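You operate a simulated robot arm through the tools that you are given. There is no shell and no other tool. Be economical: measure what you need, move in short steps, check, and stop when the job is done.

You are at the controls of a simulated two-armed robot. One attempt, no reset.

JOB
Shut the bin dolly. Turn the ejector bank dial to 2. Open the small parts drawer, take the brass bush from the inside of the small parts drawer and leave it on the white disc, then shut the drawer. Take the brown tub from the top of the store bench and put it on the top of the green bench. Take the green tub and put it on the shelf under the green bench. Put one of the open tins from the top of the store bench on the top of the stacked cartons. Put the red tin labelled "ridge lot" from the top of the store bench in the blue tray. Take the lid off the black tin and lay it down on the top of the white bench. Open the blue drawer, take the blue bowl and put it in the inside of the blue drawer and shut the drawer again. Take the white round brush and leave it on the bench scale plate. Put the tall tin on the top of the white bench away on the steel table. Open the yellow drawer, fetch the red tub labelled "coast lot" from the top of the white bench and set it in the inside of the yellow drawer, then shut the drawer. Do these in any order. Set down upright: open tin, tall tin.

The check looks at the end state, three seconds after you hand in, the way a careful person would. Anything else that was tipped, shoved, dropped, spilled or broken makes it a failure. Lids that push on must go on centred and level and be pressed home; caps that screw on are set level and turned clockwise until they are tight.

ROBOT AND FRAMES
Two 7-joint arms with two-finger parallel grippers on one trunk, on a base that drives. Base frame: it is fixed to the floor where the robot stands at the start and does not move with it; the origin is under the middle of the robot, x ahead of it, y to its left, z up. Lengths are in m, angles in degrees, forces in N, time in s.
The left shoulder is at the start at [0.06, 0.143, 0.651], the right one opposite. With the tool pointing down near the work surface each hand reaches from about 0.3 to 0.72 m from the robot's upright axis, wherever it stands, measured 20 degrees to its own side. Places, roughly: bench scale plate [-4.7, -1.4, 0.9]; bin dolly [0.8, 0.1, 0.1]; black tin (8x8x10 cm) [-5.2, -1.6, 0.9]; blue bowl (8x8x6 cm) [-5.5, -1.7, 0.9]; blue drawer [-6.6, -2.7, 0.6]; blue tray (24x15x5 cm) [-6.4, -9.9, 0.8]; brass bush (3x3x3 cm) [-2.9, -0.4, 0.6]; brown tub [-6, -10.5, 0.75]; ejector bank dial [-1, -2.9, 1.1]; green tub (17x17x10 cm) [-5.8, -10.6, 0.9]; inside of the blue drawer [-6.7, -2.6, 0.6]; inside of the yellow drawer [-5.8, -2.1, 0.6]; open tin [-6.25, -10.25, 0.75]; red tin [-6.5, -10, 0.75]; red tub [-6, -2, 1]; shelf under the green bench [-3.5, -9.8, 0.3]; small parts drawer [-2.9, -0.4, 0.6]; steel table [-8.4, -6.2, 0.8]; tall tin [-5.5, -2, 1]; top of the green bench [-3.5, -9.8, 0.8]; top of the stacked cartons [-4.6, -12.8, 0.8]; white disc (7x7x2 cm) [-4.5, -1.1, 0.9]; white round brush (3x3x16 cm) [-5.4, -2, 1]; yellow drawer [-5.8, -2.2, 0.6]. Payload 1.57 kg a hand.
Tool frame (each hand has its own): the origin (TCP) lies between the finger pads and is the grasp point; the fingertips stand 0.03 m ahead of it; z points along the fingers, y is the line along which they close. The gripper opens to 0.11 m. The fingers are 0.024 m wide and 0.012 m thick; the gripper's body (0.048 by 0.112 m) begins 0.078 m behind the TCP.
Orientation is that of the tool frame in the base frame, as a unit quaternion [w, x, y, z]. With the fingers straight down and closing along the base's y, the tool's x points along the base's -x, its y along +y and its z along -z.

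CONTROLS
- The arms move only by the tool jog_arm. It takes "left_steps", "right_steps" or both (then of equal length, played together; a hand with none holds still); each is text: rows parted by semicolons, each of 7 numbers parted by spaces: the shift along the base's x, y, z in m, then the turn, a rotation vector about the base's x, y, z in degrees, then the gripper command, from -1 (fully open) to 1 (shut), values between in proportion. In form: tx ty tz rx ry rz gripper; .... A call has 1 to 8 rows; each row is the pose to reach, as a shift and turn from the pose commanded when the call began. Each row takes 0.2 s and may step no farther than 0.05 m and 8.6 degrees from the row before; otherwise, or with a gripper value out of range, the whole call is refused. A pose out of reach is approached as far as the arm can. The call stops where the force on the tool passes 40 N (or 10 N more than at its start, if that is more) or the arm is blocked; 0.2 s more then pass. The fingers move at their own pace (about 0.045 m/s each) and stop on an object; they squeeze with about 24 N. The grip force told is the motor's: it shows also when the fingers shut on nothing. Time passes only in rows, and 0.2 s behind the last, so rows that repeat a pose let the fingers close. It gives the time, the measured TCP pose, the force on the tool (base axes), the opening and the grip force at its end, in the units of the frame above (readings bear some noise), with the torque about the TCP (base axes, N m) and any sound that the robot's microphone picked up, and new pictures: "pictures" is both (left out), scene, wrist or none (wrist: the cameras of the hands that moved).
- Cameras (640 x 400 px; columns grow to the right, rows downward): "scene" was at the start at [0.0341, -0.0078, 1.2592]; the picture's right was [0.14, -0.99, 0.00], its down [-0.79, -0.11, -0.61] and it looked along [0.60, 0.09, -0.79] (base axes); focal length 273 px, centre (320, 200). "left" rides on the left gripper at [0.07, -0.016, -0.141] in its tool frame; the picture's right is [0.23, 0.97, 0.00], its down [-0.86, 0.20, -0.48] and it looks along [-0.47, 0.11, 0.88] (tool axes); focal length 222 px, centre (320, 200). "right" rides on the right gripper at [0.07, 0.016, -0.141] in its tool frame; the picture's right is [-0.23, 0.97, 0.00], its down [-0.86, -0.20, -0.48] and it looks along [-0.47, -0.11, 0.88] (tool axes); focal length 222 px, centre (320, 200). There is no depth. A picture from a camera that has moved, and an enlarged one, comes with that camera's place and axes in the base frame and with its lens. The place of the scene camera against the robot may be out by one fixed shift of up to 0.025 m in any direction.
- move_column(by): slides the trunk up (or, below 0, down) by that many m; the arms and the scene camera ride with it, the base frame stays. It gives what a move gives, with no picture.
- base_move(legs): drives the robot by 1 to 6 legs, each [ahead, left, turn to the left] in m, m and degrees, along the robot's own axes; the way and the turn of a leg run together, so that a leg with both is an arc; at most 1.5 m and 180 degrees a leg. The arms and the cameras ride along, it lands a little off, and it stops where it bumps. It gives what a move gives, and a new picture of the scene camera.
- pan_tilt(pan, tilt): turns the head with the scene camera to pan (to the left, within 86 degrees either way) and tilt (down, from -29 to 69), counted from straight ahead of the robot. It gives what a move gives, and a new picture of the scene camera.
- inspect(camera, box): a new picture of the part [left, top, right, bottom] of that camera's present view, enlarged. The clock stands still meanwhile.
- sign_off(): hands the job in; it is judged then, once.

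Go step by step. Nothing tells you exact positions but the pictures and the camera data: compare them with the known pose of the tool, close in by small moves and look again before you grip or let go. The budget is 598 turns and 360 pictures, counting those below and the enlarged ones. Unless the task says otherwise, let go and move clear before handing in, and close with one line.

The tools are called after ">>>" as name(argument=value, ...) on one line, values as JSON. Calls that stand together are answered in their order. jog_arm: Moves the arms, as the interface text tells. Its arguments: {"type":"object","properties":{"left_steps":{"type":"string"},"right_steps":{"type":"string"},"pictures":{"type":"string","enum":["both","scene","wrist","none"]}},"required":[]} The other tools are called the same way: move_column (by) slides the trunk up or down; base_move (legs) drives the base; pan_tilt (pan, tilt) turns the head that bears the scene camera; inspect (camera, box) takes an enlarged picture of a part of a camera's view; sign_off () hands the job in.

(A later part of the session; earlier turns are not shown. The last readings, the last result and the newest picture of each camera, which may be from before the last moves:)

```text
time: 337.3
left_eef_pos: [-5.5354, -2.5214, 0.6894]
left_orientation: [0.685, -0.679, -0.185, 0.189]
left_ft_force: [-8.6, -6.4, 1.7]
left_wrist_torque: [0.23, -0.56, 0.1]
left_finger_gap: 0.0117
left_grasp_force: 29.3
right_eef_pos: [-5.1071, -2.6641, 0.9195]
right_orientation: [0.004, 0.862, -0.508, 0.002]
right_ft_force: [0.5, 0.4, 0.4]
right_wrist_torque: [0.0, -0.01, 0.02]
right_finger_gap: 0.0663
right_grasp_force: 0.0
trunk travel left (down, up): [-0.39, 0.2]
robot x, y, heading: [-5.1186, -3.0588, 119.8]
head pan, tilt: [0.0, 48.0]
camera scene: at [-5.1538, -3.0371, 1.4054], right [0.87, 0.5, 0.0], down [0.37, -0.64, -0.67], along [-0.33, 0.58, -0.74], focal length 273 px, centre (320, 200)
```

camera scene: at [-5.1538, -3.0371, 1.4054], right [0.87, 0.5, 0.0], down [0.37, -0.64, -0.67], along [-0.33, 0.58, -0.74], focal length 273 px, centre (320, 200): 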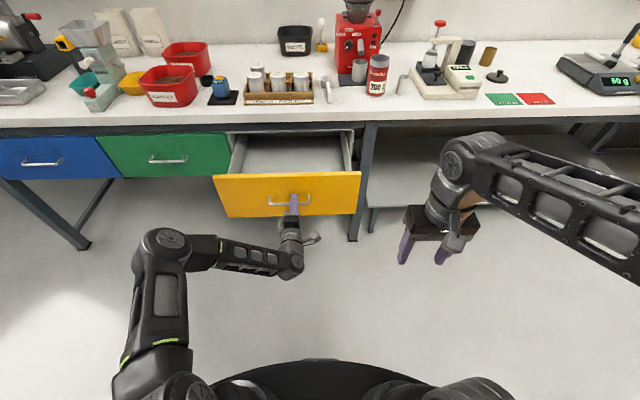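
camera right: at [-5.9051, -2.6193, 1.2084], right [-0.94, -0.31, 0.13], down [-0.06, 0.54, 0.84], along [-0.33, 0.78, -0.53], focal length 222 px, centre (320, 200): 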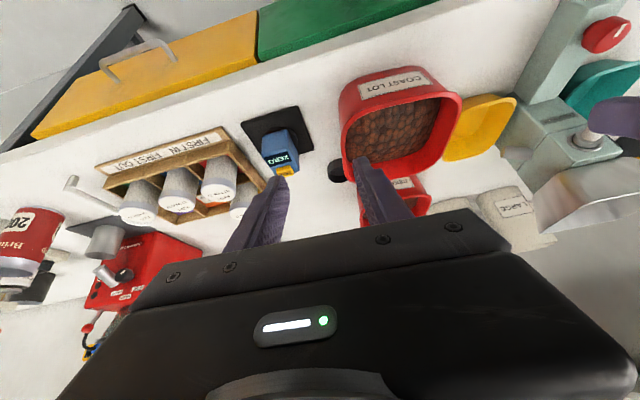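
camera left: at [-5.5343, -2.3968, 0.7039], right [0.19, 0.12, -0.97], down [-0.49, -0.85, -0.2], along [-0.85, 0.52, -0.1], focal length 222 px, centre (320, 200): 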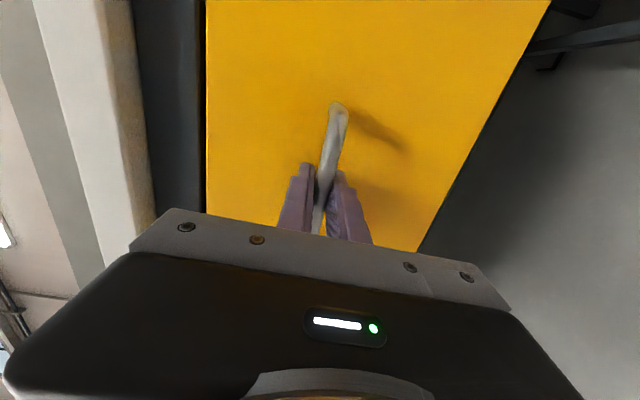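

Open 0.245 m; I pull a little more for room.

>>> base_move(legs=[[-0.05, -0.0025, 0]])

>>> jog_arm(left_steps="0 0 0 0 0 0 0.3; 0 0 0 0 0 0 -0.1; 0 0 0 0 0 0 -0.2; 0.015 -0.026 0 0 0 0 -0.2; 0.03 -0.052 0 -7 -4 0 -0.2; 0.035 -0.07 0 -14 -8 0 -0.2; 0.035 -0.08 0.02 -21 -12 0 -0.2; 0.035 -0.09 0.04 -28 -16 0 -0.2", pictures="none")

>>> move_column(by=0.2)

>>> pan_tilt(pan=10, tilt=45)

```text
time: 338.2
left_eef_pos: [-5.508, -2.5638, 0.6896]
left_orientation: [0.685, -0.679, -0.185, 0.19]
left_ft_force: [-1.4, -1.9, 1.9]
left_wrist_torque: [0.25, -0.59, 0.19]
left_finger_gap: 0.0118
left_grasp_force: 29.1
right_eef_pos: [-5.0795, -2.707, 0.919]
right_orientation: [0.005, 0.862, -0.507, 0.002]
right_ft_force: [-0.7, 0.2, 0.8]
right_wrist_torque: [-0.02, -0.01, -0.01]
right_finger_gap: 0.0661
right_grasp_force: 0.0
trunk travel left (down, up): [-0.39, 0.2]
robot x, y, heading: [-5.0913, -3.1039, 119.8]
head pan, tilt: [0.0, 48.0]
camera scene: at [-5.1259, -3.0793, 1.4054], right [0.87, 0.5, 0.0], down [0.37, -0.64, -0.67], along [-0.33, 0.58, -0.74], focal length 273 px, centre (320, 200)
```

scene: 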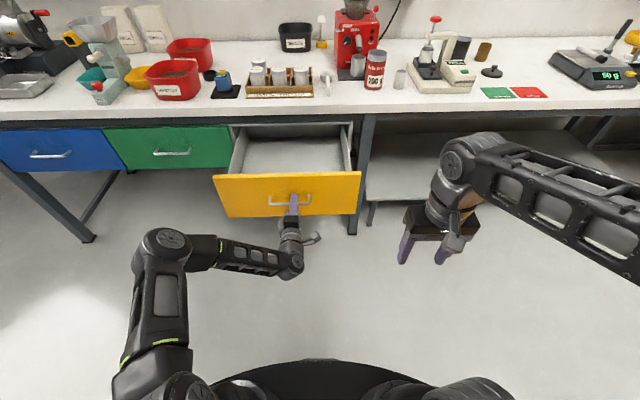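

```text
time: 340.1
left_eef_pos: [-5.4721, -2.6528, 0.731]
left_orientation: [-0.468, 0.844, 0.227, -0.135]
left_ft_force: [-0.1, 0.1, 1.1]
left_wrist_torque: [0.02, 0.0, 0.01]
left_finger_gap: 0.0662
left_grasp_force: 0.1
right_eef_pos: [-5.0799, -2.7074, 0.9182]
right_orientation: [0.004, 0.861, -0.508, 0.002]
right_ft_force: [0.5, 1.1, -0.1]
right_wrist_torque: [0.0, -0.02, -0.01]
right_finger_gap: 0.0659
right_grasp_force: 0.0
trunk travel left (down, up): [-0.39, 0.2]
robot x, y, heading: [-5.0929, -3.1052, 119.9]
head pan, tilt: [0.0, 48.0]
```

```text
time: 342.2
left_eef_pos: [-5.472, -2.6516, 0.931]
left_orientation: [-0.467, 0.844, 0.227, -0.134]
left_ft_force: [0.3, 0.2, -0.2]
left_wrist_torque: [-0.02, -0.03, -0.03]
left_finger_gap: 0.0658
left_grasp_force: 0.1
right_eef_pos: [-5.08, -2.7076, 1.1182]
right_orientation: [0.004, 0.862, -0.507, 0.003]
right_ft_force: [0.4, 0.4, 1.0]
right_wrist_torque: [0.02, 0.0, 0.0]
right_finger_gap: 0.0658
right_grasp_force: 0.1
trunk travel left (down, up): [-0.59, 0.0]
robot x, y, heading: [-5.0962, -3.1048, 119.9]
head pan, tilt: [0.0, 48.0]
```

```text
time: 342.9
left_eef_pos: [-5.4722, -2.6519, 0.9315]
left_orientation: [-0.468, 0.844, 0.226, -0.134]
left_ft_force: [-0.8, -0.7, -0.3]
left_wrist_torque: [0.02, -0.02, 0.0]
left_finger_gap: 0.0659
left_grasp_force: 0.0
right_eef_pos: [-5.0797, -2.7059, 1.1193]
right_orientation: [0.005, 0.862, -0.507, 0.002]
right_ft_force: [0.0, -0.4, -0.2]
right_wrist_torque: [-0.01, -0.03, 0.0]
right_finger_gap: 0.066
right_grasp_force: 0.0
trunk travel left (down, up): [-0.59, 0.0]
robot x, y, heading: [-5.0905, -3.1032, 120.1]
head pan, tilt: [10.0, 45.0]
camera scene: at [-5.1388, -3.0846, 1.6095], right [0.77, 0.64, 0.0], down [0.45, -0.54, -0.71], along [-0.45, 0.54, -0.71], focal length 273 px, centre (320, 200)
```

scene: 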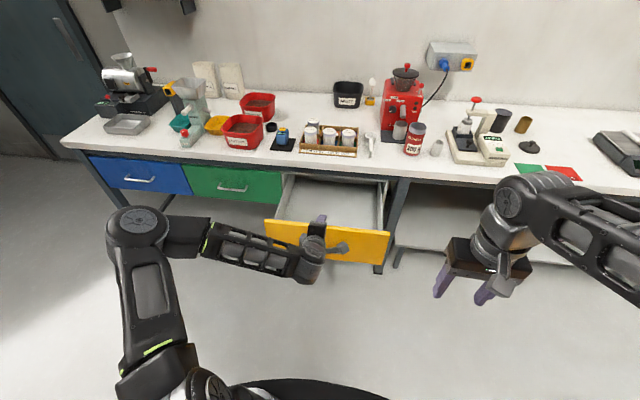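

The yellow drawer is open and empty. I bring the left hand home, then drive to stand before the tub with the heading turned slightly right, clear of the open drawer.

>>> jog_arm(left_steps="0 -0.01 0.03 -7 -4 0 -0.2; 0 -0.02 0.06 -14 -8 0 -0.2; 0 -0.03 0.09 -21 -12 0 -0.2; 0 -0.04 0.12 -28 -16 0 -0.2; 0 -0.05 0.14 -35 -20 0 -0.2; 0 -0.06 0.16 -42 -24 0 -0.2; 0 -0.06 0.18 -48 -27.7 0 -0.2", pictures="none")

>>> jog_arm(left_steps="-0.01 -0.01 0 0 0 -8.5 -0.2; -0.03 -0.02 0 0 0 -17 -0.2; -0.05 -0.03 0 0 0 -25.5 -0.2; -0.07 -0.04 0 0 0 -34 -0.2; -0.08 -0.05 0.02 0 0 -42.5 -0.2; -0.08 -0.06 0.03 0 0 -51 -0.2; -0.08 -0.07 0.03 0 0 -59.5 -0.2; -0.08 -0.07 0.03 0 0 -68 -0.2", pictures="none")

>>> jog_arm(left_steps="0 0 0 0 0 -8.5 -0.2; 0 0 0 0 0 -17 0; 0 0 0 0 0 -22 0", right_steps="0 0 0.02 0 0 0 0; 0 0 0.04 0 0 0 0; 0 0 0.04 0 0 0 0", pictures="none")

>>> base_move(legs=[[0, 0.67, 0], [0.4, 0, 0], [0.05, 0, -10]])

>>> pan_tilt(pan=0, tilt=50)

```text
time: 344.5
left_eef_pos: [-5.4728, -2.7078, 1.1117]
left_orientation: [-0.021, 0.967, 0.254, -0.014]
left_ft_force: [0.4, -0.3, -1.0]
left_wrist_torque: [-0.02, 0.04, -0.01]
left_finger_gap: 0.066
left_grasp_force: 0.0
right_eef_pos: [-5.0796, -2.7058, 1.119]
right_orientation: [0.005, 0.862, -0.508, 0.002]
right_ft_force: [0.0, 0.2, -0.6]
right_wrist_torque: [-0.02, 0.01, 0.01]
right_finger_gap: 0.0659
right_grasp_force: 0.0
trunk travel left (down, up): [-0.59, 0.0]
robot x, y, heading: [-5.0936, -3.1019, 119.8]
head pan, tilt: [10.0, 45.0]
```

```text
time: 346.3
left_eef_pos: [-5.5536, -2.7828, 1.1406]
left_orientation: [-0.026, 0.944, -0.329, 0.0]
left_ft_force: [-0.9, 0.1, -0.5]
left_wrist_torque: [-0.02, -0.02, -0.04]
left_finger_gap: 0.0663
left_grasp_force: 0.0
right_eef_pos: [-5.0793, -2.7056, 1.1193]
right_orientation: [0.005, 0.862, -0.507, 0.002]
right_ft_force: [-0.2, 0.5, -0.6]
right_wrist_torque: [0.02, -0.01, 0.01]
right_finger_gap: 0.0658
right_grasp_force: 0.1
trunk travel left (down, up): [-0.59, 0.0]
robot x, y, heading: [-5.0919, -3.1061, 120.0]
head pan, tilt: [10.0, 45.0]
```

```text
time: 347.1
left_eef_pos: [-5.5528, -2.7835, 1.1404]
left_orientation: [-0.024, 0.863, -0.505, 0.006]
left_ft_force: [-0.5, 0.5, 0.2]
left_wrist_torque: [0.02, 0.01, 0.01]
left_finger_gap: 0.055
left_grasp_force: 0.0
right_eef_pos: [-5.0805, -2.7061, 1.1589]
right_orientation: [0.005, 0.862, -0.507, 0.002]
right_ft_force: [-0.3, -0.1, -0.6]
right_wrist_torque: [0.0, -0.02, -0.03]
right_finger_gap: 0.0549
right_grasp_force: 0.1
trunk travel left (down, up): [-0.59, 0.0]
robot x, y, heading: [-5.0893, -3.1025, 120.0]
head pan, tilt: [10.0, 45.0]
```

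```text
time: 353.7
left_eef_pos: [-6.2931, -2.6426, 1.1406]
left_orientation: [-0.025, 0.815, -0.578, 0.008]
left_ft_force: [-0.1, 0.5, 0.0]
left_wrist_torque: [-0.03, 0.03, -0.01]
left_finger_gap: 0.0551
left_grasp_force: 0.0
right_eef_pos: [-5.8142, -2.6502, 1.1595]
right_orientation: [0.005, 0.814, -0.581, 0.002]
right_ft_force: [0.1, 0.8, -0.7]
right_wrist_torque: [-0.01, -0.01, 0.01]
right_finger_gap: 0.055
right_grasp_force: 0.1
trunk travel left (down, up): [-0.59, 0.0]
robot x, y, heading: [-5.8958, -3.0386, 109.8]
head pan, tilt: [10.0, 45.0]
camera scene: at [-5.9359, -3.0143, 1.6095], right [0.87, 0.5, 0.0], down [0.35, -0.61, -0.71], along [-0.35, 0.61, -0.71], focal length 273 px, centre (320, 200)
```

scene: 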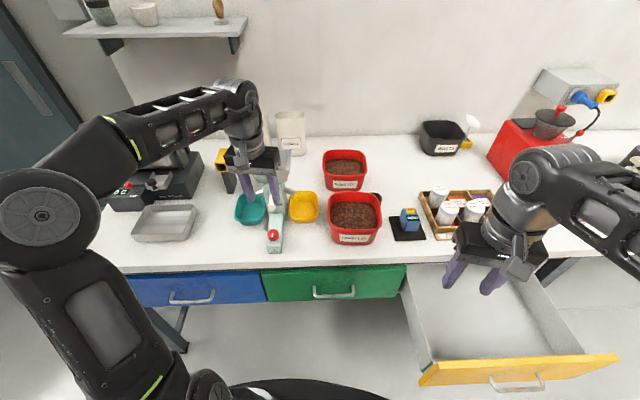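

```text
time: 354.4
left_eef_pos: [-6.2948, -2.6436, 1.1425]
left_orientation: [-0.025, 0.816, -0.578, 0.008]
left_ft_force: [0.2, -0.2, -0.7]
left_wrist_torque: [0.0, 0.0, 0.0]
left_finger_gap: 0.0551
left_grasp_force: 0.1
right_eef_pos: [-5.8148, -2.6517, 1.159]
right_orientation: [0.005, 0.814, -0.581, 0.002]
right_ft_force: [-0.7, -0.5, 0.1]
right_wrist_torque: [-0.01, 0.0, 0.02]
right_finger_gap: 0.0551
right_grasp_force: 0.0
trunk travel left (down, up): [-0.59, 0.0]
robot x, y, heading: [-5.8949, -3.0386, 109.6]
head pan, tilt: [0.0, 50.0]
camera scene: at [-5.9218, -3.0136, 1.6027], right [0.94, 0.34, 0.0], down [0.26, -0.72, -0.64], along [-0.22, 0.6, -0.77], focal length 273 px, centre (320, 200)
```

scene: 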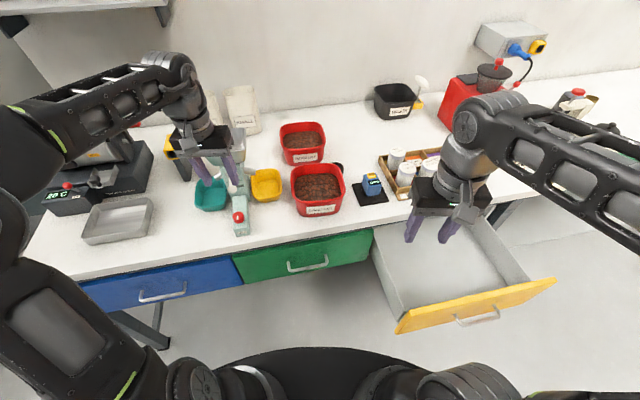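

I have a clear view. I bring both hands back to the same grasp pose as before, above the tub's side rims.

>>> jog_arm(right_steps="-0.03 0.03 0 0 0 5 0; -0.06 0.06 -0.01 0 0 10.3 0", left_steps="0.015 0.02 0 0 0 5 0; 0.03 0.04 0 0 0 10.3 0", pictures="none")

>>> jog_arm(right_steps="-0.032 0.033 -0.018 5.2 3 0 0; -0.064 0.066 -0.036 10.4 6 0 0; -0.096 0.099 -0.054 15.6 9 0 0; -0.128 0.132 -0.07 20.8 12 0 0; -0.16 0.16 -0.08 26 15 0 0", left_steps="0.018 0.02 -0.014 5.2 3 0 0; 0.036 0.04 -0.028 10.4 6 0 0; 0.054 0.06 -0.042 15.6 9 0 0; 0.072 0.08 -0.056 20.8 12 0 0; 0.089 0.096 -0.07 26 15 0 0", pictures="both")

```text
time: 355.0
left_eef_pos: [-6.2674, -2.6032, 1.1404]
left_orientation: [-0.025, 0.865, -0.502, 0.006]
left_ft_force: [-0.3, -0.5, -0.1]
left_wrist_torque: [0.0, 0.0, 0.0]
left_finger_gap: 0.055
left_grasp_force: 0.0
right_eef_pos: [-5.8761, -2.5887, 1.1493]
right_orientation: [0.005, 0.863, -0.506, 0.002]
right_ft_force: [0.3, -0.3, 0.5]
right_wrist_torque: [-0.05, 0.01, 0.03]
right_finger_gap: 0.0551
right_grasp_force: 0.0
trunk travel left (down, up): [-0.59, 0.0]
robot x, y, heading: [-5.8986, -3.0389, 109.9]
head pan, tilt: [0.0, 50.0]
```

```text
time: 356.2
left_eef_pos: [-6.172, -2.506, 1.0722]
left_orientation: [-0.155, 0.829, -0.49, -0.22]
left_ft_force: [-0.1, -1.6, -0.6]
left_wrist_torque: [0.0, -0.01, 0.01]
left_finger_gap: 0.055
left_grasp_force: 0.0
right_eef_pos: [-6.0359, -2.4289, 1.0674]
right_orientation: [-0.124, 0.834, -0.488, -0.224]
right_ft_force: [-0.2, 0.9, 0.4]
right_wrist_torque: [-0.03, -0.03, 0.02]
right_finger_gap: 0.0549
right_grasp_force: 0.0
trunk travel left (down, up): [-0.59, 0.0]
robot x, y, heading: [-5.8981, -3.0397, 109.6]
head pan, tilt: [0.0, 50.0]
camera scene: at [-5.9222, -3.0123, 1.6026], right [0.94, 0.34, 0.0], down [0.26, -0.72, -0.64], along [-0.22, 0.6, -0.77], focal length 273 px, centre (320, 200)
camera right: at [-5.9851, -2.5506, 1.1569], right [-0.94, -0.31, 0.12], down [-0.07, 0.54, 0.84], along [-0.32, 0.78, -0.53], focal length 222 px, centre (320, 200)
camera left: at [-6.0991, -2.6158, 1.1568], right [-0.76, -0.63, -0.16], down [-0.44, 0.32, 0.84], along [-0.48, 0.71, -0.52], focal length 222 px, centre (320, 200)
```

scene: 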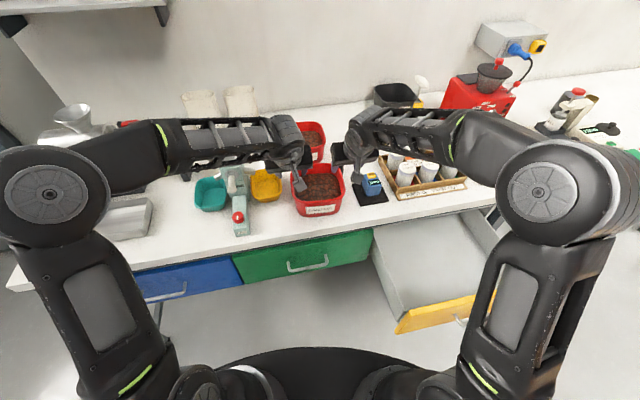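
right: 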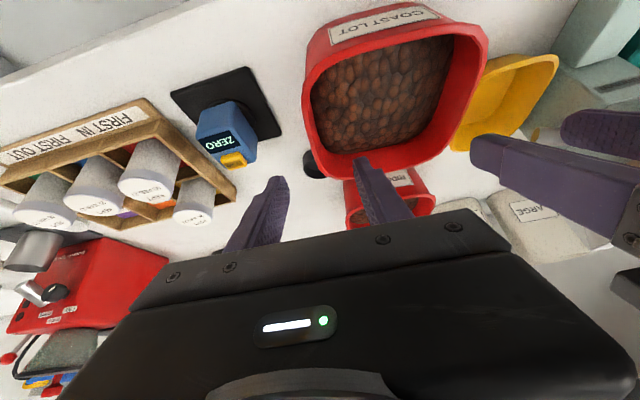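
left: 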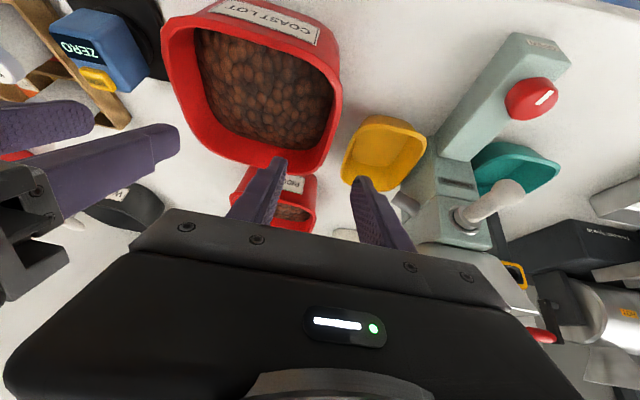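

The geometry matches. I descend onto both rims and close.

>>> jog_arm(right_steps="0 -0.004 -0.03 0 0 0 0; 0 -0.004 -0.055 0 0 0 0; 0 -0.004 -0.066 0 0 0 0; 0 -0.004 -0.076 0 0 0 0; 0 -0.004 -0.076 0 0 0 0.5; 0 -0.004 -0.076 0 0 0 1; 0 -0.004 -0.076 0 0 0 1; 0 -0.004 -0.076 0 0 0 1", left_steps="0.003 -0.002 -0.03 0 0 0 0; 0.003 -0.002 -0.06 0 0 0 0; 0.003 -0.002 -0.072 0 0 0 0; 0.003 -0.002 -0.081 0 0 0 0; 0.003 -0.002 -0.081 0 0 0 0.5; 0.003 -0.002 -0.081 0 0 0 1; 0.003 -0.002 -0.081 0 0 0 1; 0.003 -0.002 -0.081 0 0 0 1", pictures="wrist")

```text
time: 358.0
left_eef_pos: [-6.1705, -2.5095, 0.9916]
left_orientation: [-0.154, 0.83, -0.489, -0.219]
left_ft_force: [1.8, 3.2, 2.9]
left_wrist_torque: [0.03, -0.12, 0.69]
left_finger_gap: 0.0083
left_grasp_force: 23.5
right_eef_pos: [-6.0343, -2.4349, 0.9944]
right_orientation: [-0.124, 0.834, -0.489, -0.225]
right_ft_force: [-2.0, 1.7, 5.4]
right_wrist_torque: [0.01, 0.01, -0.58]
right_finger_gap: 0.0062
right_grasp_force: 21.7
trunk travel left (down, up): [-0.59, 0.0]
robot x, y, heading: [-5.8962, -3.0409, 109.6]
head pan, tilt: [0.0, 50.0]
camera right: at [-5.9828, -2.5558, 1.0823], right [-0.94, -0.31, 0.13], down [-0.06, 0.54, 0.84], along [-0.32, 0.78, -0.53], focal length 222 px, centre (320, 200)
camera left: at [-6.0976, -2.6181, 1.0756], right [-0.76, -0.63, -0.16], down [-0.44, 0.32, 0.84], along [-0.48, 0.71, -0.52], focal length 222 px, centre (320, 200)
```

right: 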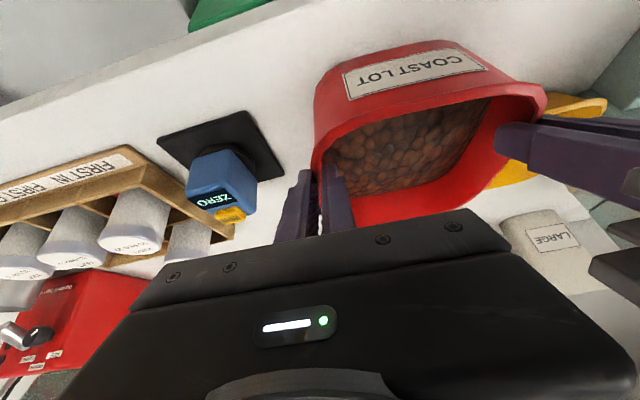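
left: 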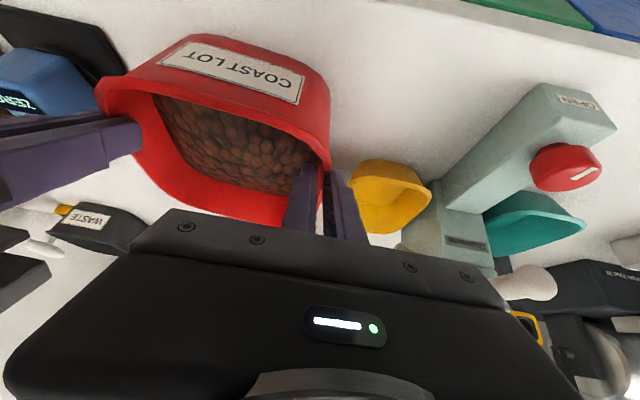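

Both rims held. I lift the tub.

>>> jog_arm(right_steps="0 0 0.008 0 0 0 1; 0 0 0.02 0 0 0 1; 0 0 0.04 0 0 0 1; 0.005 -0.009 0.065 0 0 0 1; 0.01 -0.017 0.09 0 0 0 1; 0.015 -0.026 0.115 0 0 0 1", left_steps="0 0 0.008 0 0 0 1; 0 0 0.02 0 0 0 1; 0 0 0.04 0 0 0 1; 0.005 -0.009 0.065 0 0 0 1; 0.01 -0.017 0.09 0 0 0 1; 0.015 -0.026 0.115 0 0 0 1", pictures="scene")

```text
time: 359.4
left_eef_pos: [-6.1559, -2.5367, 1.1077]
left_orientation: [-0.153, 0.83, -0.489, -0.22]
left_ft_force: [-5.8, -1.8, -4.1]
left_wrist_torque: [-0.13, 0.05, 0.64]
left_finger_gap: 0.0038
left_grasp_force: 24.2
right_eef_pos: [-6.017, -2.4616, 1.1077]
right_orientation: [-0.124, 0.834, -0.489, -0.224]
right_ft_force: [5.3, 1.0, -1.8]
right_wrist_torque: [-0.18, 0.01, -0.52]
right_finger_gap: 0.0042
right_grasp_force: 23.8
trunk travel left (down, up): [-0.59, 0.0]
robot x, y, heading: [-5.8985, -3.037, 109.8]
head pan, tilt: [0.0, 50.0]
camera scene: at [-5.921, -3.0144, 1.6026], right [0.94, 0.34, 0.0], down [0.26, -0.72, -0.64], along [-0.22, 0.61, -0.77], focal length 273 px, centre (320, 200)
```

scene: 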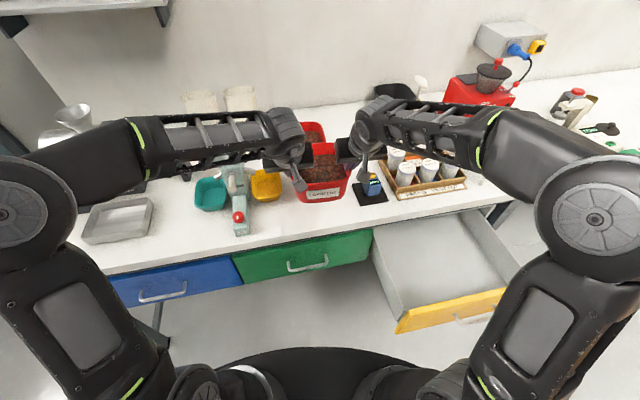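

The tub is up. I back off, shift right and come in over the open drawer.

>>> base_move(legs=[[-0.35, 0, 0], [0, -0.506, 3.2], [0.275, 0, 0]])

```text
time: 365.8
left_eef_pos: [-5.6999, -2.4559, 1.1062]
left_orientation: [-0.145, 0.845, -0.464, -0.223]
left_ft_force: [-4.2, -1.8, -4.1]
left_wrist_torque: [-0.13, -0.15, 0.49]
left_finger_gap: 0.0036
left_grasp_force: 24.1
right_eef_pos: [-5.5643, -2.3725, 1.1069]
right_orientation: [-0.117, 0.849, -0.464, -0.225]
right_ft_force: [3.2, 2.0, -2.4]
right_wrist_torque: [-0.15, 0.07, -0.48]
right_finger_gap: 0.0042
right_grasp_force: 23.4
trunk travel left (down, up): [-0.59, 0.0]
robot x, y, heading: [-5.4103, -2.9463, 113.3]
head pan, tilt: [0.0, 50.0]
camera scene: at [-5.4383, -2.9172, 1.6025], right [0.92, 0.39, 0.0], down [0.3, -0.7, -0.64], along [-0.25, 0.59, -0.77], focal length 273 px, centre (320, 200)
```

scene: 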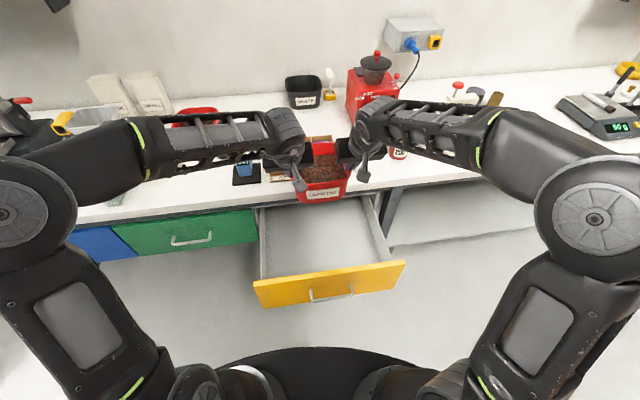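

The tub is above the drawer opening. I lower it partway with both hands and check.

>>> jog_arm(right_steps="0.004 0.002 -0.04 0 0 0 1; 0.008 0.005 -0.08 0 0 0 1; 0.008 0.005 -0.12 0 0 0 1; 0.008 0.005 -0.16 0 0 0 1; 0.008 0.005 -0.2 0 0 0 1; 0.008 0.005 -0.24 0 0 0 1; 0.008 0.005 -0.28 0 0 0 1; 0.008 0.005 -0.31 0 0 0 1", left_steps="0.004 0.002 -0.04 0 0 0 1; 0.008 0.005 -0.08 0 0 0 1; 0.008 0.005 -0.12 0 0 0 1; 0.008 0.005 -0.16 0 0 0 1; 0.008 0.005 -0.2 0 0 0 1; 0.008 0.005 -0.24 0 0 0 1; 0.008 0.005 -0.28 0 0 0 1; 0.008 0.005 -0.31 0 0 0 1", pictures="both")

```text
time: 367.6
left_eef_pos: [-5.6914, -2.4525, 0.795]
left_orientation: [-0.148, 0.844, -0.465, -0.223]
left_ft_force: [-2.8, -0.9, -3.8]
left_wrist_torque: [-0.07, 0.0, 0.51]
left_finger_gap: 0.004
left_grasp_force: 23.8
right_eef_pos: [-5.5574, -2.3664, 0.7965]
right_orientation: [-0.116, 0.848, -0.465, -0.226]
right_ft_force: [3.3, 2.0, -2.3]
right_wrist_torque: [-0.28, 0.04, -0.44]
right_finger_gap: 0.0042
right_grasp_force: 24.4
trunk travel left (down, up): [-0.59, 0.0]
robot x, y, heading: [-5.4106, -2.9453, 113.2]
head pan, tilt: [0.0, 50.0]
camera scene: at [-5.438, -2.9175, 1.6026], right [0.92, 0.39, 0.0], down [0.3, -0.7, -0.64], along [-0.25, 0.59, -0.77], focal length 273 px, centre (320, 200)
camera right: at [-5.4995, -2.4839, 0.8853], right [-0.92, -0.36, 0.12], down [-0.1, 0.54, 0.84], along [-0.37, 0.76, -0.54], focal length 222 px, centre (320, 200)
camera left: at [-5.6114, -2.5568, 0.8801], right [-0.72, -0.67, -0.16], down [-0.46, 0.29, 0.84], along [-0.52, 0.68, -0.52], focal length 222 px, centre (320, 200)
```

scene: 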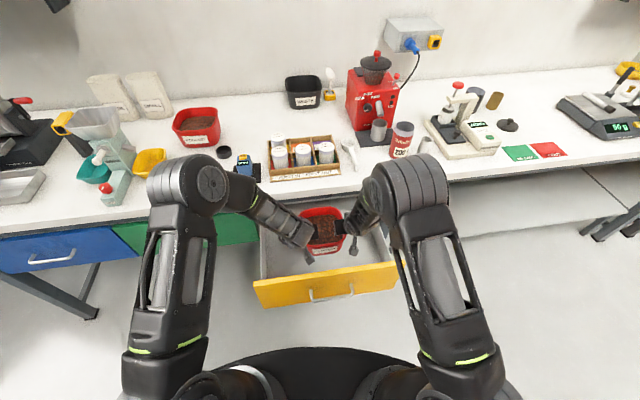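
right: 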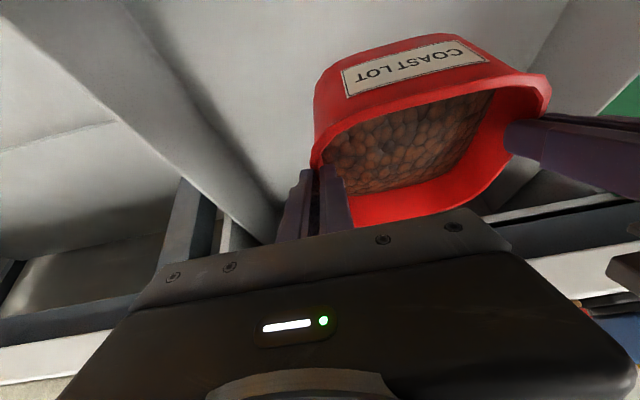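
left: 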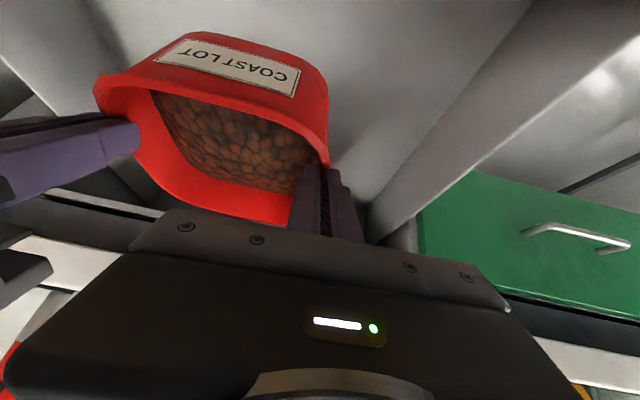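

>>> jog_arm(right_steps="0 0 -0.03 0 0 0 1; 0 0 -0.055 0 0 0 1; 0 0 -0.07 0 0 0 1; 0 0 -0.08 0 0 0 1; 0 0 -0.088 0 0 0 1; 0 0 -0.096 0 0 0 1; 0 0 -0.104 0 0 0 1", left_steps="0 0 -0.03 0 0 0 1; 0 0 -0.055 0 0 0 1; 0 0 -0.07 0 0 0 1; 0 0 -0.08 0 0 0 1; 0 0 -0.088 0 0 0 1; 0 0 -0.096 0 0 0 1; 0 0 -0.104 0 0 0 1", pictures="scene")

```text
time: 368.9
left_eef_pos: [-5.6945, -2.4464, 0.7133]
left_orientation: [-0.152, 0.844, -0.462, -0.227]
left_ft_force: [-6.5, -1.1, 25.9]
left_wrist_torque: [-3.82, -3.6, -0.83]
left_finger_gap: 0.0033
left_grasp_force: 24.5
right_eef_pos: [-5.5577, -2.3627, 0.7147]
right_orientation: [-0.12, 0.846, -0.465, -0.231]
right_ft_force: [2.4, -0.6, 14.5]
right_wrist_torque: [-0.35, 0.02, -0.46]
right_finger_gap: 0.0044
right_grasp_force: 23.7
trunk travel left (down, up): [-0.59, 0.0]
robot x, y, heading: [-5.4056, -2.946, 113.2]
head pan, tilt: [0.0, 50.0]
stopped in row 6 (left hand): the force on the tool passed its limit (the readings are from after the stop); the commanded pose is now the measured one
camera scene: at [-5.4377, -2.9211, 1.6035], right [0.92, 0.39, 0.0], down [0.3, -0.7, -0.64], along [-0.25, 0.59, -0.77], focal length 273 px, centre (320, 200)
```

scene: 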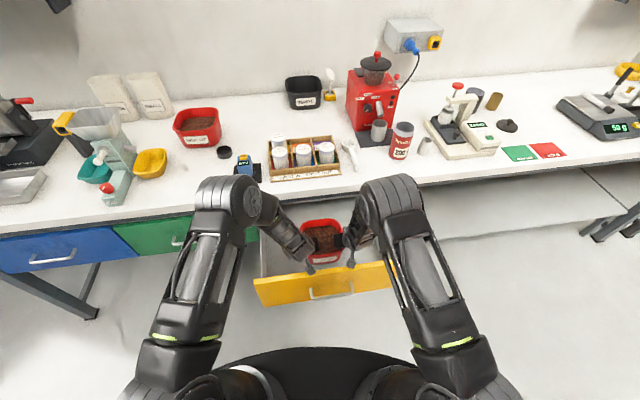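

The tub has reached the drawer floor (one hand also feels the panel). I release both hands and lift out.

>>> jog_arm(right_steps="0 0 0 0 0 0 0.8; 0 0 0 0 0 0 0.4; 0 0 0 0 0 0 0; 0 0.004 0.03 0 0 0 0; 0 0.004 0.07 0 0 0 0; 0 0 0.12 0 0 0 0; 0 0 0.17 0 0 0 0; 0 0 0.22 0 0 0 0", left_steps="-0.001 0.002 0.002 0 0 0 0.8; -0.001 0.002 0.002 0 0 0 0.4; -0.001 0.002 0.002 0 0 0 0; -0.001 0.005 0.03 0 0 0 0; -0.001 0.005 0.07 0 0 0 0; 0 0 0.12 0 0 0 0; 0 0 0.17 0 0 0 0; 0 0 0.22 0 0 0 0", pictures="scene")

```text
refused: row 6 steps farther than a row can; nothing moved
```

>>> jog_arm(right_steps="0 0 0 0 0 0 0.8; 0 0 0 0 0 0 0.4; 0 0 0 0 0 0 0; 0 0.004 0.03 0 0 0 0; 0 0.004 0.07 0 0 0 0; 0 0.004 0.11 0 0 0 0; 0 0.004 0.155 0 0 0 0; 0 0.004 0.2 0 0 0 0", left_steps="-0.001 0.002 0.002 0 0 0 0.8; -0.001 0.002 0.002 0 0 0 0.4; -0.001 0.002 0.002 0 0 0 0; -0.001 0.005 0.03 0 0 0 0; -0.001 0.005 0.07 0 0 0 0; -0.001 0.005 0.11 0 0 0 0; -0.001 0.005 0.155 0 0 0 0; -0.001 0.005 0.2 0 0 0 0", pictures="scene")

```text
time: 370.7
left_eef_pos: [-5.6956, -2.4426, 0.9117]
left_orientation: [-0.151, 0.844, -0.462, -0.225]
left_ft_force: [-0.2, 0.3, -0.6]
left_wrist_torque: [0.0, -0.06, -0.06]
left_finger_gap: 0.0552
left_grasp_force: 0.1
right_eef_pos: [-5.5546, -2.3593, 0.9088]
right_orientation: [-0.118, 0.848, -0.464, -0.228]
right_ft_force: [-0.2, -0.2, -0.4]
right_wrist_torque: [0.01, -0.02, 0.01]
right_finger_gap: 0.055
right_grasp_force: 0.1
trunk travel left (down, up): [-0.59, 0.0]
robot x, y, heading: [-5.41, -2.9431, 113.1]
head pan, tilt: [0.0, 50.0]
camera scene: at [-5.4384, -2.9207, 1.6026], right [0.92, 0.39, 0.0], down [0.3, -0.7, -0.64], along [-0.25, 0.59, -0.77], focal length 273 px, centre (320, 200)
```

scene: 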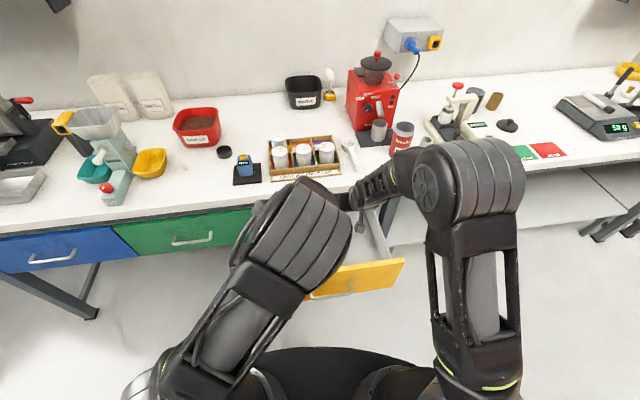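

I retract both hands up and back toward home.

>>> jog_arm(right_steps="0.02 -0.02 0.03 -5 -3 0 0; 0.045 -0.045 0.06 -10 -6 0 0; 0.07 -0.07 0.09 -16 -9 0 0.5; 0.09 -0.1 0.12 -22 -12.5 0 1; 0.1 -0.12 0.15 -26 -15 0 1; 0.1 -0.13 0.18 -26 -15 0 1", left_steps="0 -0.025 0.03 -5 -3 0 0; -0.005 -0.06 0.06 -10 -6 0 0; -0.01 -0.095 0.09 -16 -9 0 0; -0.02 -0.13 0.12 -22 -12.5 0 0; -0.04 -0.15 0.15 -26 -15 0 0; -0.06 -0.16 0.18 -26 -15 0 0", pictures="scene")

```text
time: 372.1
left_eef_pos: [-5.7534, -2.6048, 1.0932]
left_orientation: [-0.016, 0.878, -0.479, -0.005]
left_ft_force: [0.4, -1.2, 0.5]
left_wrist_torque: [0.02, 0.0, 0.0]
left_finger_gap: 0.0552
left_grasp_force: 0.1
right_eef_pos: [-5.4572, -2.4934, 1.0922]
right_orientation: [0.015, 0.875, -0.484, -0.007]
right_ft_force: [-0.4, -0.8, 0.5]
right_wrist_torque: [0.02, -0.02, -0.02]
right_finger_gap: 0.0
right_grasp_force: 17.4
trunk travel left (down, up): [-0.59, 0.0]
robot x, y, heading: [-5.4051, -2.9441, 113.3]
head pan, tilt: [0.0, 50.0]
camera scene: at [-5.4382, -2.9208, 1.6026], right [0.92, 0.39, 0.0], down [0.3, -0.7, -0.64], along [-0.25, 0.59, -0.77], focal length 273 px, centre (320, 200)
```

scene: 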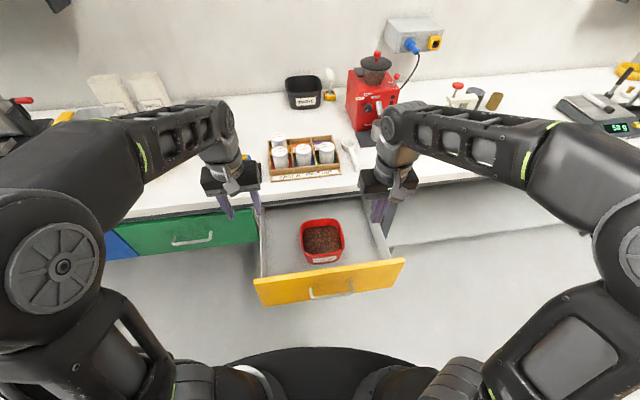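

The tub stands in the drawer. I back off, square up to the drawer and lower the closed right hand in front of the handle.

>>> base_move(legs=[[-0.2, 0, 9.7]])

>>> jog_arm(right_steps="0.007 0.03 -0.035 0 0 0 1; 0.007 0.034 -0.08 0 0 0 1; 0.007 0.034 -0.125 0 0 0 1; 0.007 0.034 -0.17 0 0 0 1; 0.007 0.034 -0.215 0 0 0 1; 0.007 0.034 -0.26 0 0 0 1; 0.007 0.034 -0.305 0 0 0 1; 0.007 0.034 -0.35 0 0 0 1", pictures="none")

>>> jog_arm(right_steps="0 0 -0.03 6 4 0 1; 0 0 -0.04 12 8 0 1; -0.01 0.015 -0.04 17 11 0 1; -0.02 0.03 -0.04 17 11 0 1", pictures="scene")

```text
time: 373.6
left_eef_pos: [-5.7138, -2.834, 1.0926]
left_orientation: [-0.016, 0.914, -0.405, -0.007]
left_ft_force: [0.4, -0.8, 0.1]
left_wrist_torque: [0.01, 0.01, -0.01]
left_finger_gap: 0.0553
left_grasp_force: 0.1
right_eef_pos: [-5.4404, -2.6739, 1.091]
right_orientation: [0.016, 0.912, -0.41, -0.005]
right_ft_force: [0.5, -0.1, 0.4]
right_wrist_torque: [0.01, 0.0, -0.03]
right_finger_gap: 0.0
right_grasp_force: 21.3
trunk travel left (down, up): [-0.59, 0.0]
robot x, y, heading: [-5.3193, -3.1153, 122.7]
head pan, tilt: [0.0, 50.0]
camera scene: at [-5.3544, -3.0922, 1.6027], right [0.84, 0.54, 0.0], down [0.41, -0.64, -0.64], along [-0.35, 0.54, -0.77], focal length 273 px, centre (320, 200)
```

scene: 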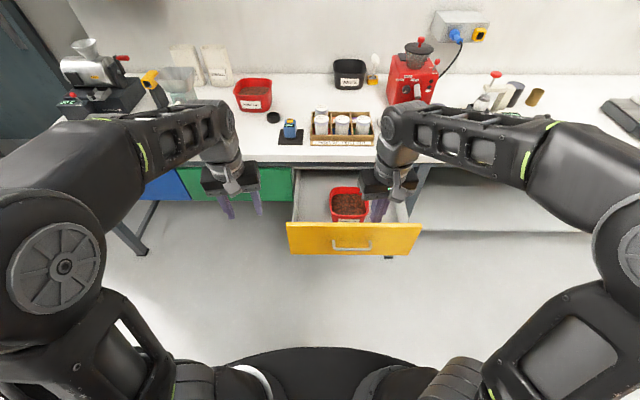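

```text
time: 375.4
left_eef_pos: [-5.7165, -2.832, 1.0927]
left_orientation: [-0.015, 0.915, -0.404, -0.006]
left_ft_force: [0.4, -0.5, -0.2]
left_wrist_torque: [-0.01, -0.01, -0.02]
left_finger_gap: 0.0552
left_grasp_force: 0.0
right_eef_pos: [-5.4344, -2.6389, 0.7387]
right_orientation: [0.015, 0.912, -0.411, -0.006]
right_ft_force: [0.2, 0.5, -0.6]
right_wrist_torque: [0.02, 0.0, 0.02]
right_finger_gap: 0.0001
right_grasp_force: 21.1
trunk travel left (down, up): [-0.59, 0.0]
robot x, y, heading: [-5.3204, -3.1095, 122.8]
head pan, tilt: [0.0, 50.0]
```

```text
time: 376.4
left_eef_pos: [-5.7155, -2.832, 1.0911]
left_orientation: [-0.015, 0.915, -0.404, -0.007]
left_ft_force: [0.6, 0.3, -0.4]
left_wrist_torque: [0.0, 0.0, -0.03]
left_finger_gap: 0.0548
left_grasp_force: 0.1
right_eef_pos: [-5.4547, -2.6098, 0.6993]
right_orientation: [-0.081, 0.899, -0.402, -0.154]
right_ft_force: [0.2, -0.3, 0.4]
right_wrist_torque: [0.0, -0.02, 0.02]
right_finger_gap: 0.0
right_grasp_force: 21.8
trunk travel left (down, up): [-0.59, 0.0]
robot x, y, heading: [-5.3182, -3.1127, 122.8]
head pan, tilt: [0.0, 50.0]
camera scene: at [-5.355, -3.0906, 1.6026], right [0.84, 0.54, 0.0], down [0.41, -0.64, -0.64], along [-0.35, 0.54, -0.77], focal length 273 px, centre (320, 200)
```

scene: 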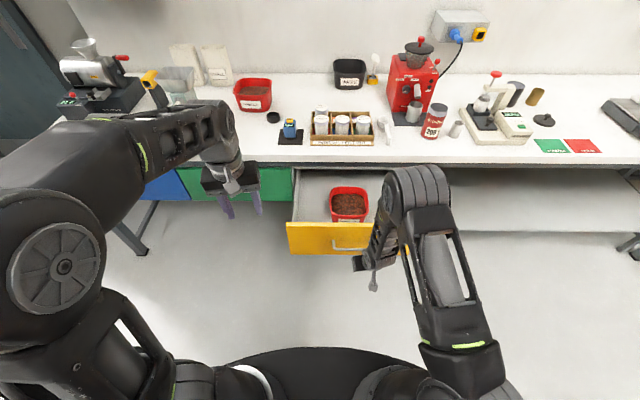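

The fist is before the handle. I push with the base, then finish with the arm.

>>> base_move(legs=[[0.28, 0, 0]])

>>> jog_arm(right_steps="-0.01 0.016 0 0 0 0 1; -0.02 0.032 0 0 0 0 1; -0.03 0.048 0 0 0 0 1; -0.04 0.064 0 0 0 0 1; -0.05 0.08 0 0 0 0 1; -0.06 0.096 0 0 0 0 1; -0.07 0.112 0 0 0 0 1; -0.08 0.128 0 0 0 0 1", pictures="none")

```text
time: 378.4
left_eef_pos: [-5.8688, -2.5933, 1.0919]
left_orientation: [-0.015, 0.914, -0.405, -0.006]
left_ft_force: [0.1, -0.5, -0.9]
left_wrist_torque: [-0.04, -0.01, -0.03]
left_finger_gap: 0.0551
left_grasp_force: 0.1
right_eef_pos: [-5.6073, -2.3727, 0.699]
right_orientation: [-0.078, 0.9, -0.401, -0.152]
right_ft_force: [-0.1, 0.0, -0.2]
right_wrist_torque: [-0.01, -0.01, -0.01]
right_finger_gap: 0.0
right_grasp_force: 21.3
trunk travel left (down, up): [-0.59, 0.0]
robot x, y, heading: [-5.4695, -2.8705, 122.6]
head pan, tilt: [0.0, 50.0]
camera scene: at [-5.5081, -2.8525, 1.6026], right [0.84, 0.54, 0.0], down [0.41, -0.65, -0.64], along [-0.35, 0.54, -0.77], focal length 273 px, centre (320, 200)
```

scene: 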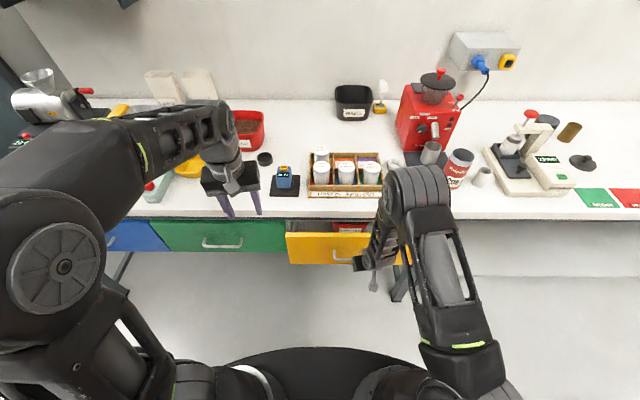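

```text
time: 379.4
left_eef_pos: [-5.8666, -2.5927, 1.0919]
left_orientation: [-0.016, 0.914, -0.406, -0.006]
left_ft_force: [0.1, 0.7, -0.3]
left_wrist_torque: [-0.02, 0.05, -0.03]
left_finger_gap: 0.0553
left_grasp_force: 0.0
right_eef_pos: [-5.637, -2.3226, 0.6945]
right_orientation: [-0.073, 0.901, -0.403, -0.141]
right_ft_force: [2.3, -5.7, 3.8]
right_wrist_torque: [-0.11, -0.08, -0.05]
right_finger_gap: 0.0001
right_grasp_force: 21.6
trunk travel left (down, up): [-0.59, 0.0]
robot x, y, heading: [-5.4751, -2.8781, 122.6]
head pan, tilt: [0.0, 50.0]
stopped in row 4 (right hand): the force on the tool passed its limit (the readings are from after the stop); the commanded pose is now the measured one
```

The yellow drawer is shut. Now the tall tin. I raise the right hand out and move the base to reach the tin.

>>> jog_arm(right_steps="0.02 -0.035 0 -4 -2.5 0 1; 0.04 -0.07 0.01 -9 -6 0 1; 0.055 -0.1 0.03 -14 -9 0 1; 0.065 -0.115 0.07 -17 -11 0 0; 0.065 -0.115 0.115 -17 -11 0 -1; 0.065 -0.115 0.16 -17 -11 0 -1; 0.065 -0.115 0.205 -17 -11 0 -1; 0.065 -0.115 0.25 -17 -11 0 -1", pictures="none")

>>> jog_arm(right_steps="0 0 0.045 0 0 0 -1; 0 0 0.09 0 0 0 -1; 0 0 0.135 0 0 0 -1; 0 0 0.18 0 0 0 -1; 0 0 0.21 0 0 0 -1", pictures="none")

>>> base_move(legs=[[0, -0.22, 0], [0.12, 0, 0]])

```text
time: 381.2
left_eef_pos: [-5.8664, -2.5941, 1.0925]
left_orientation: [-0.014, 0.914, -0.405, -0.006]
left_ft_force: [0.5, 1.6, 0.4]
left_wrist_torque: [0.01, 0.0, -0.02]
left_finger_gap: 0.0551
left_grasp_force: 0.0
right_eef_pos: [-5.5693, -2.4358, 0.9454]
right_orientation: [0.021, 0.912, -0.41, 0.006]
right_ft_force: [-0.6, 0.5, 0.5]
right_wrist_torque: [0.01, -0.01, 0.0]
right_finger_gap: 0.1022
right_grasp_force: 0.1
trunk travel left (down, up): [-0.59, 0.0]
robot x, y, heading: [-5.4725, -2.8754, 122.5]
head pan, tilt: [0.0, 50.0]
```

```text
time: 382.4
left_eef_pos: [-5.8671, -2.5958, 1.0923]
left_orientation: [-0.015, 0.914, -0.405, -0.006]
left_ft_force: [0.7, -0.4, -0.6]
left_wrist_torque: [0.0, 0.01, 0.0]
left_finger_gap: 0.0548
left_grasp_force: 0.0
right_eef_pos: [-5.5713, -2.4366, 1.1553]
right_orientation: [0.022, 0.912, -0.41, 0.005]
right_ft_force: [0.1, -0.4, -0.5]
right_wrist_torque: [0.01, -0.01, -0.01]
right_finger_gap: 0.1102
right_grasp_force: 0.1
trunk travel left (down, up): [-0.59, 0.0]
robot x, y, heading: [-5.4699, -2.8696, 122.5]
head pan, tilt: [0.0, 50.0]
```

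```text
time: 384.9
left_eef_pos: [-5.7511, -2.3759, 1.0909]
left_orientation: [-0.015, 0.917, -0.399, -0.006]
left_ft_force: [-0.7, 0.1, 0.9]
left_wrist_torque: [-0.05, -0.01, 0.02]
left_finger_gap: 0.0553
left_grasp_force: 0.0
right_eef_pos: [-5.4576, -2.213, 1.155]
right_orientation: [0.023, 0.914, -0.405, 0.006]
right_ft_force: [-1.2, 0.4, 0.3]
right_wrist_torque: [-0.01, 0.03, 0.03]
right_finger_gap: 0.1099
right_grasp_force: 0.0
trunk travel left (down, up): [-0.59, 0.0]
robot x, y, heading: [-5.3483, -2.6529, 123.4]
head pan, tilt: [0.0, 50.0]
camera scene: at [-5.3879, -2.6292, 1.6026], right [0.84, 0.55, 0.0], down [0.42, -0.64, -0.64], along [-0.35, 0.54, -0.77], focal length 273 px, centre (320, 200)
```

scene: 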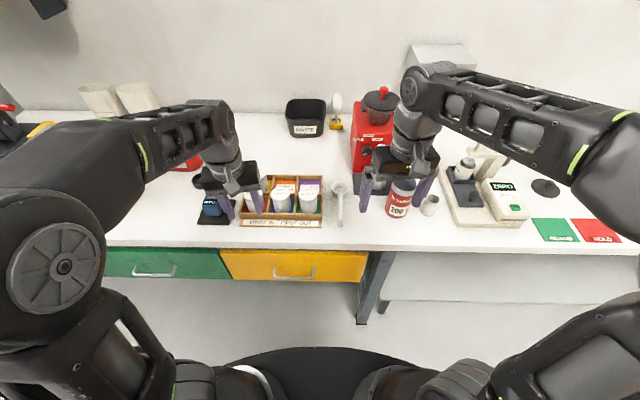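

The yellow drawer is flush. I move the open right hand above the tall tin near [-5.47, -2.03].

>>> jog_arm(right_steps="0.008 0.045 -0.01 0 0 0 -1; 0.012 0.09 -0.02 0 0 0 -1; 0.005 0.135 -0.035 0 0 0 -1; -0.012 0.175 -0.05 0 0 0 -1", pictures="wrist")

```text
time: 385.9
left_eef_pos: [-5.7506, -2.375, 1.0919]
left_orientation: [-0.015, 0.917, -0.399, -0.006]
left_ft_force: [-0.3, 0.0, 0.5]
left_wrist_torque: [-0.02, -0.02, -0.01]
left_finger_gap: 0.0551
left_grasp_force: 0.1
right_eef_pos: [-5.4674, -2.0362, 1.1066]
right_orientation: [0.022, 0.914, -0.405, 0.005]
right_ft_force: [0.4, 0.8, -0.3]
right_wrist_torque: [-0.03, -0.01, 0.02]
right_finger_gap: 0.1098
right_grasp_force: 0.0
trunk travel left (down, up): [-0.59, 0.0]
robot x, y, heading: [-5.3555, -2.6523, 123.4]
head pan, tilt: [0.0, 50.0]
camera right: at [-5.4311, -2.0923, 1.2506], right [-0.87, -0.49, 0.03], down [-0.42, 0.79, 0.45], along [-0.24, 0.38, -0.89], focal length 222 px, centre (320, 200)
```

right: 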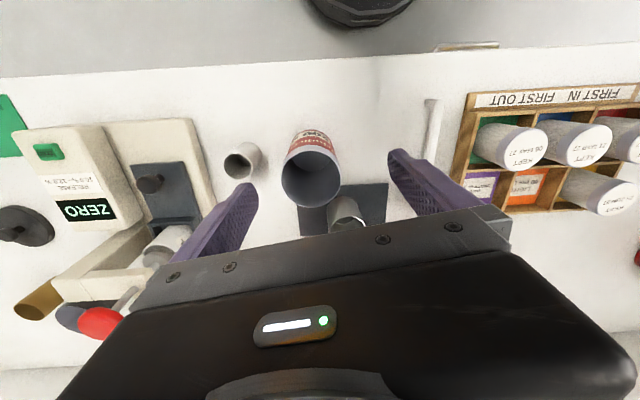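

The tin's top centre is at about [-5.475, -2.004, 1.0]. I centre, narrow the opening slightly, descend and grip.

>>> jog_arm(right_steps="-0.004 0.016 -0.01 0 0 0 -0.7; -0.008 0.032 -0.03 0 0 0 -0.7; -0.008 0.032 -0.07 0 0 0 -0.7; -0.008 0.032 -0.11 0 0 0 -0.7; -0.008 0.032 -0.15 0 0 0 -0.7; -0.008 0.032 -0.15 0 0 0 0; -0.008 0.032 -0.15 0 0 0 0.5; -0.008 0.032 -0.15 0 0 0 0.5", pictures="wrist")

```text
time: 387.8
left_eef_pos: [-5.7496, -2.376, 1.0918]
left_orientation: [-0.015, 0.917, -0.398, -0.007]
left_ft_force: [-0.6, -0.1, 0.8]
left_wrist_torque: [-0.02, 0.0, 0.0]
left_finger_gap: 0.0549
left_grasp_force: 0.0
right_eef_pos: [-5.4746, -2.0067, 0.9563]
right_orientation: [0.022, 0.914, -0.404, 0.005]
right_ft_force: [-0.1, 0.7, 0.9]
right_wrist_torque: [0.02, -0.06, -0.01]
right_finger_gap: 0.0693
right_grasp_force: 20.2
trunk travel left (down, up): [-0.59, 0.0]
robot x, y, heading: [-5.3519, -2.6505, 123.5]
head pan, tilt: [0.0, 50.0]
camera right: at [-5.4378, -2.0636, 1.0994], right [-0.87, -0.49, 0.03], down [-0.42, 0.79, 0.45], along [-0.24, 0.38, -0.89], focal length 222 px, centre (320, 200)
```

right: 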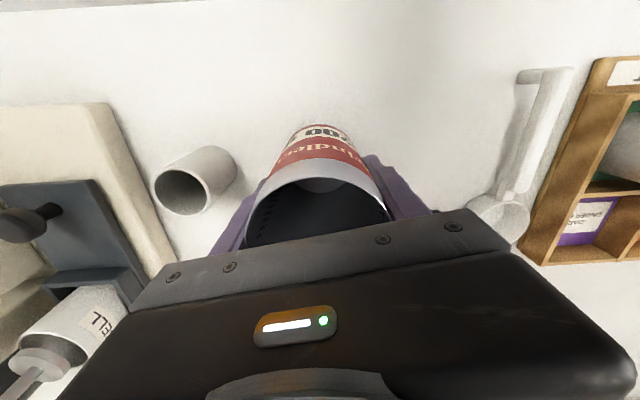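

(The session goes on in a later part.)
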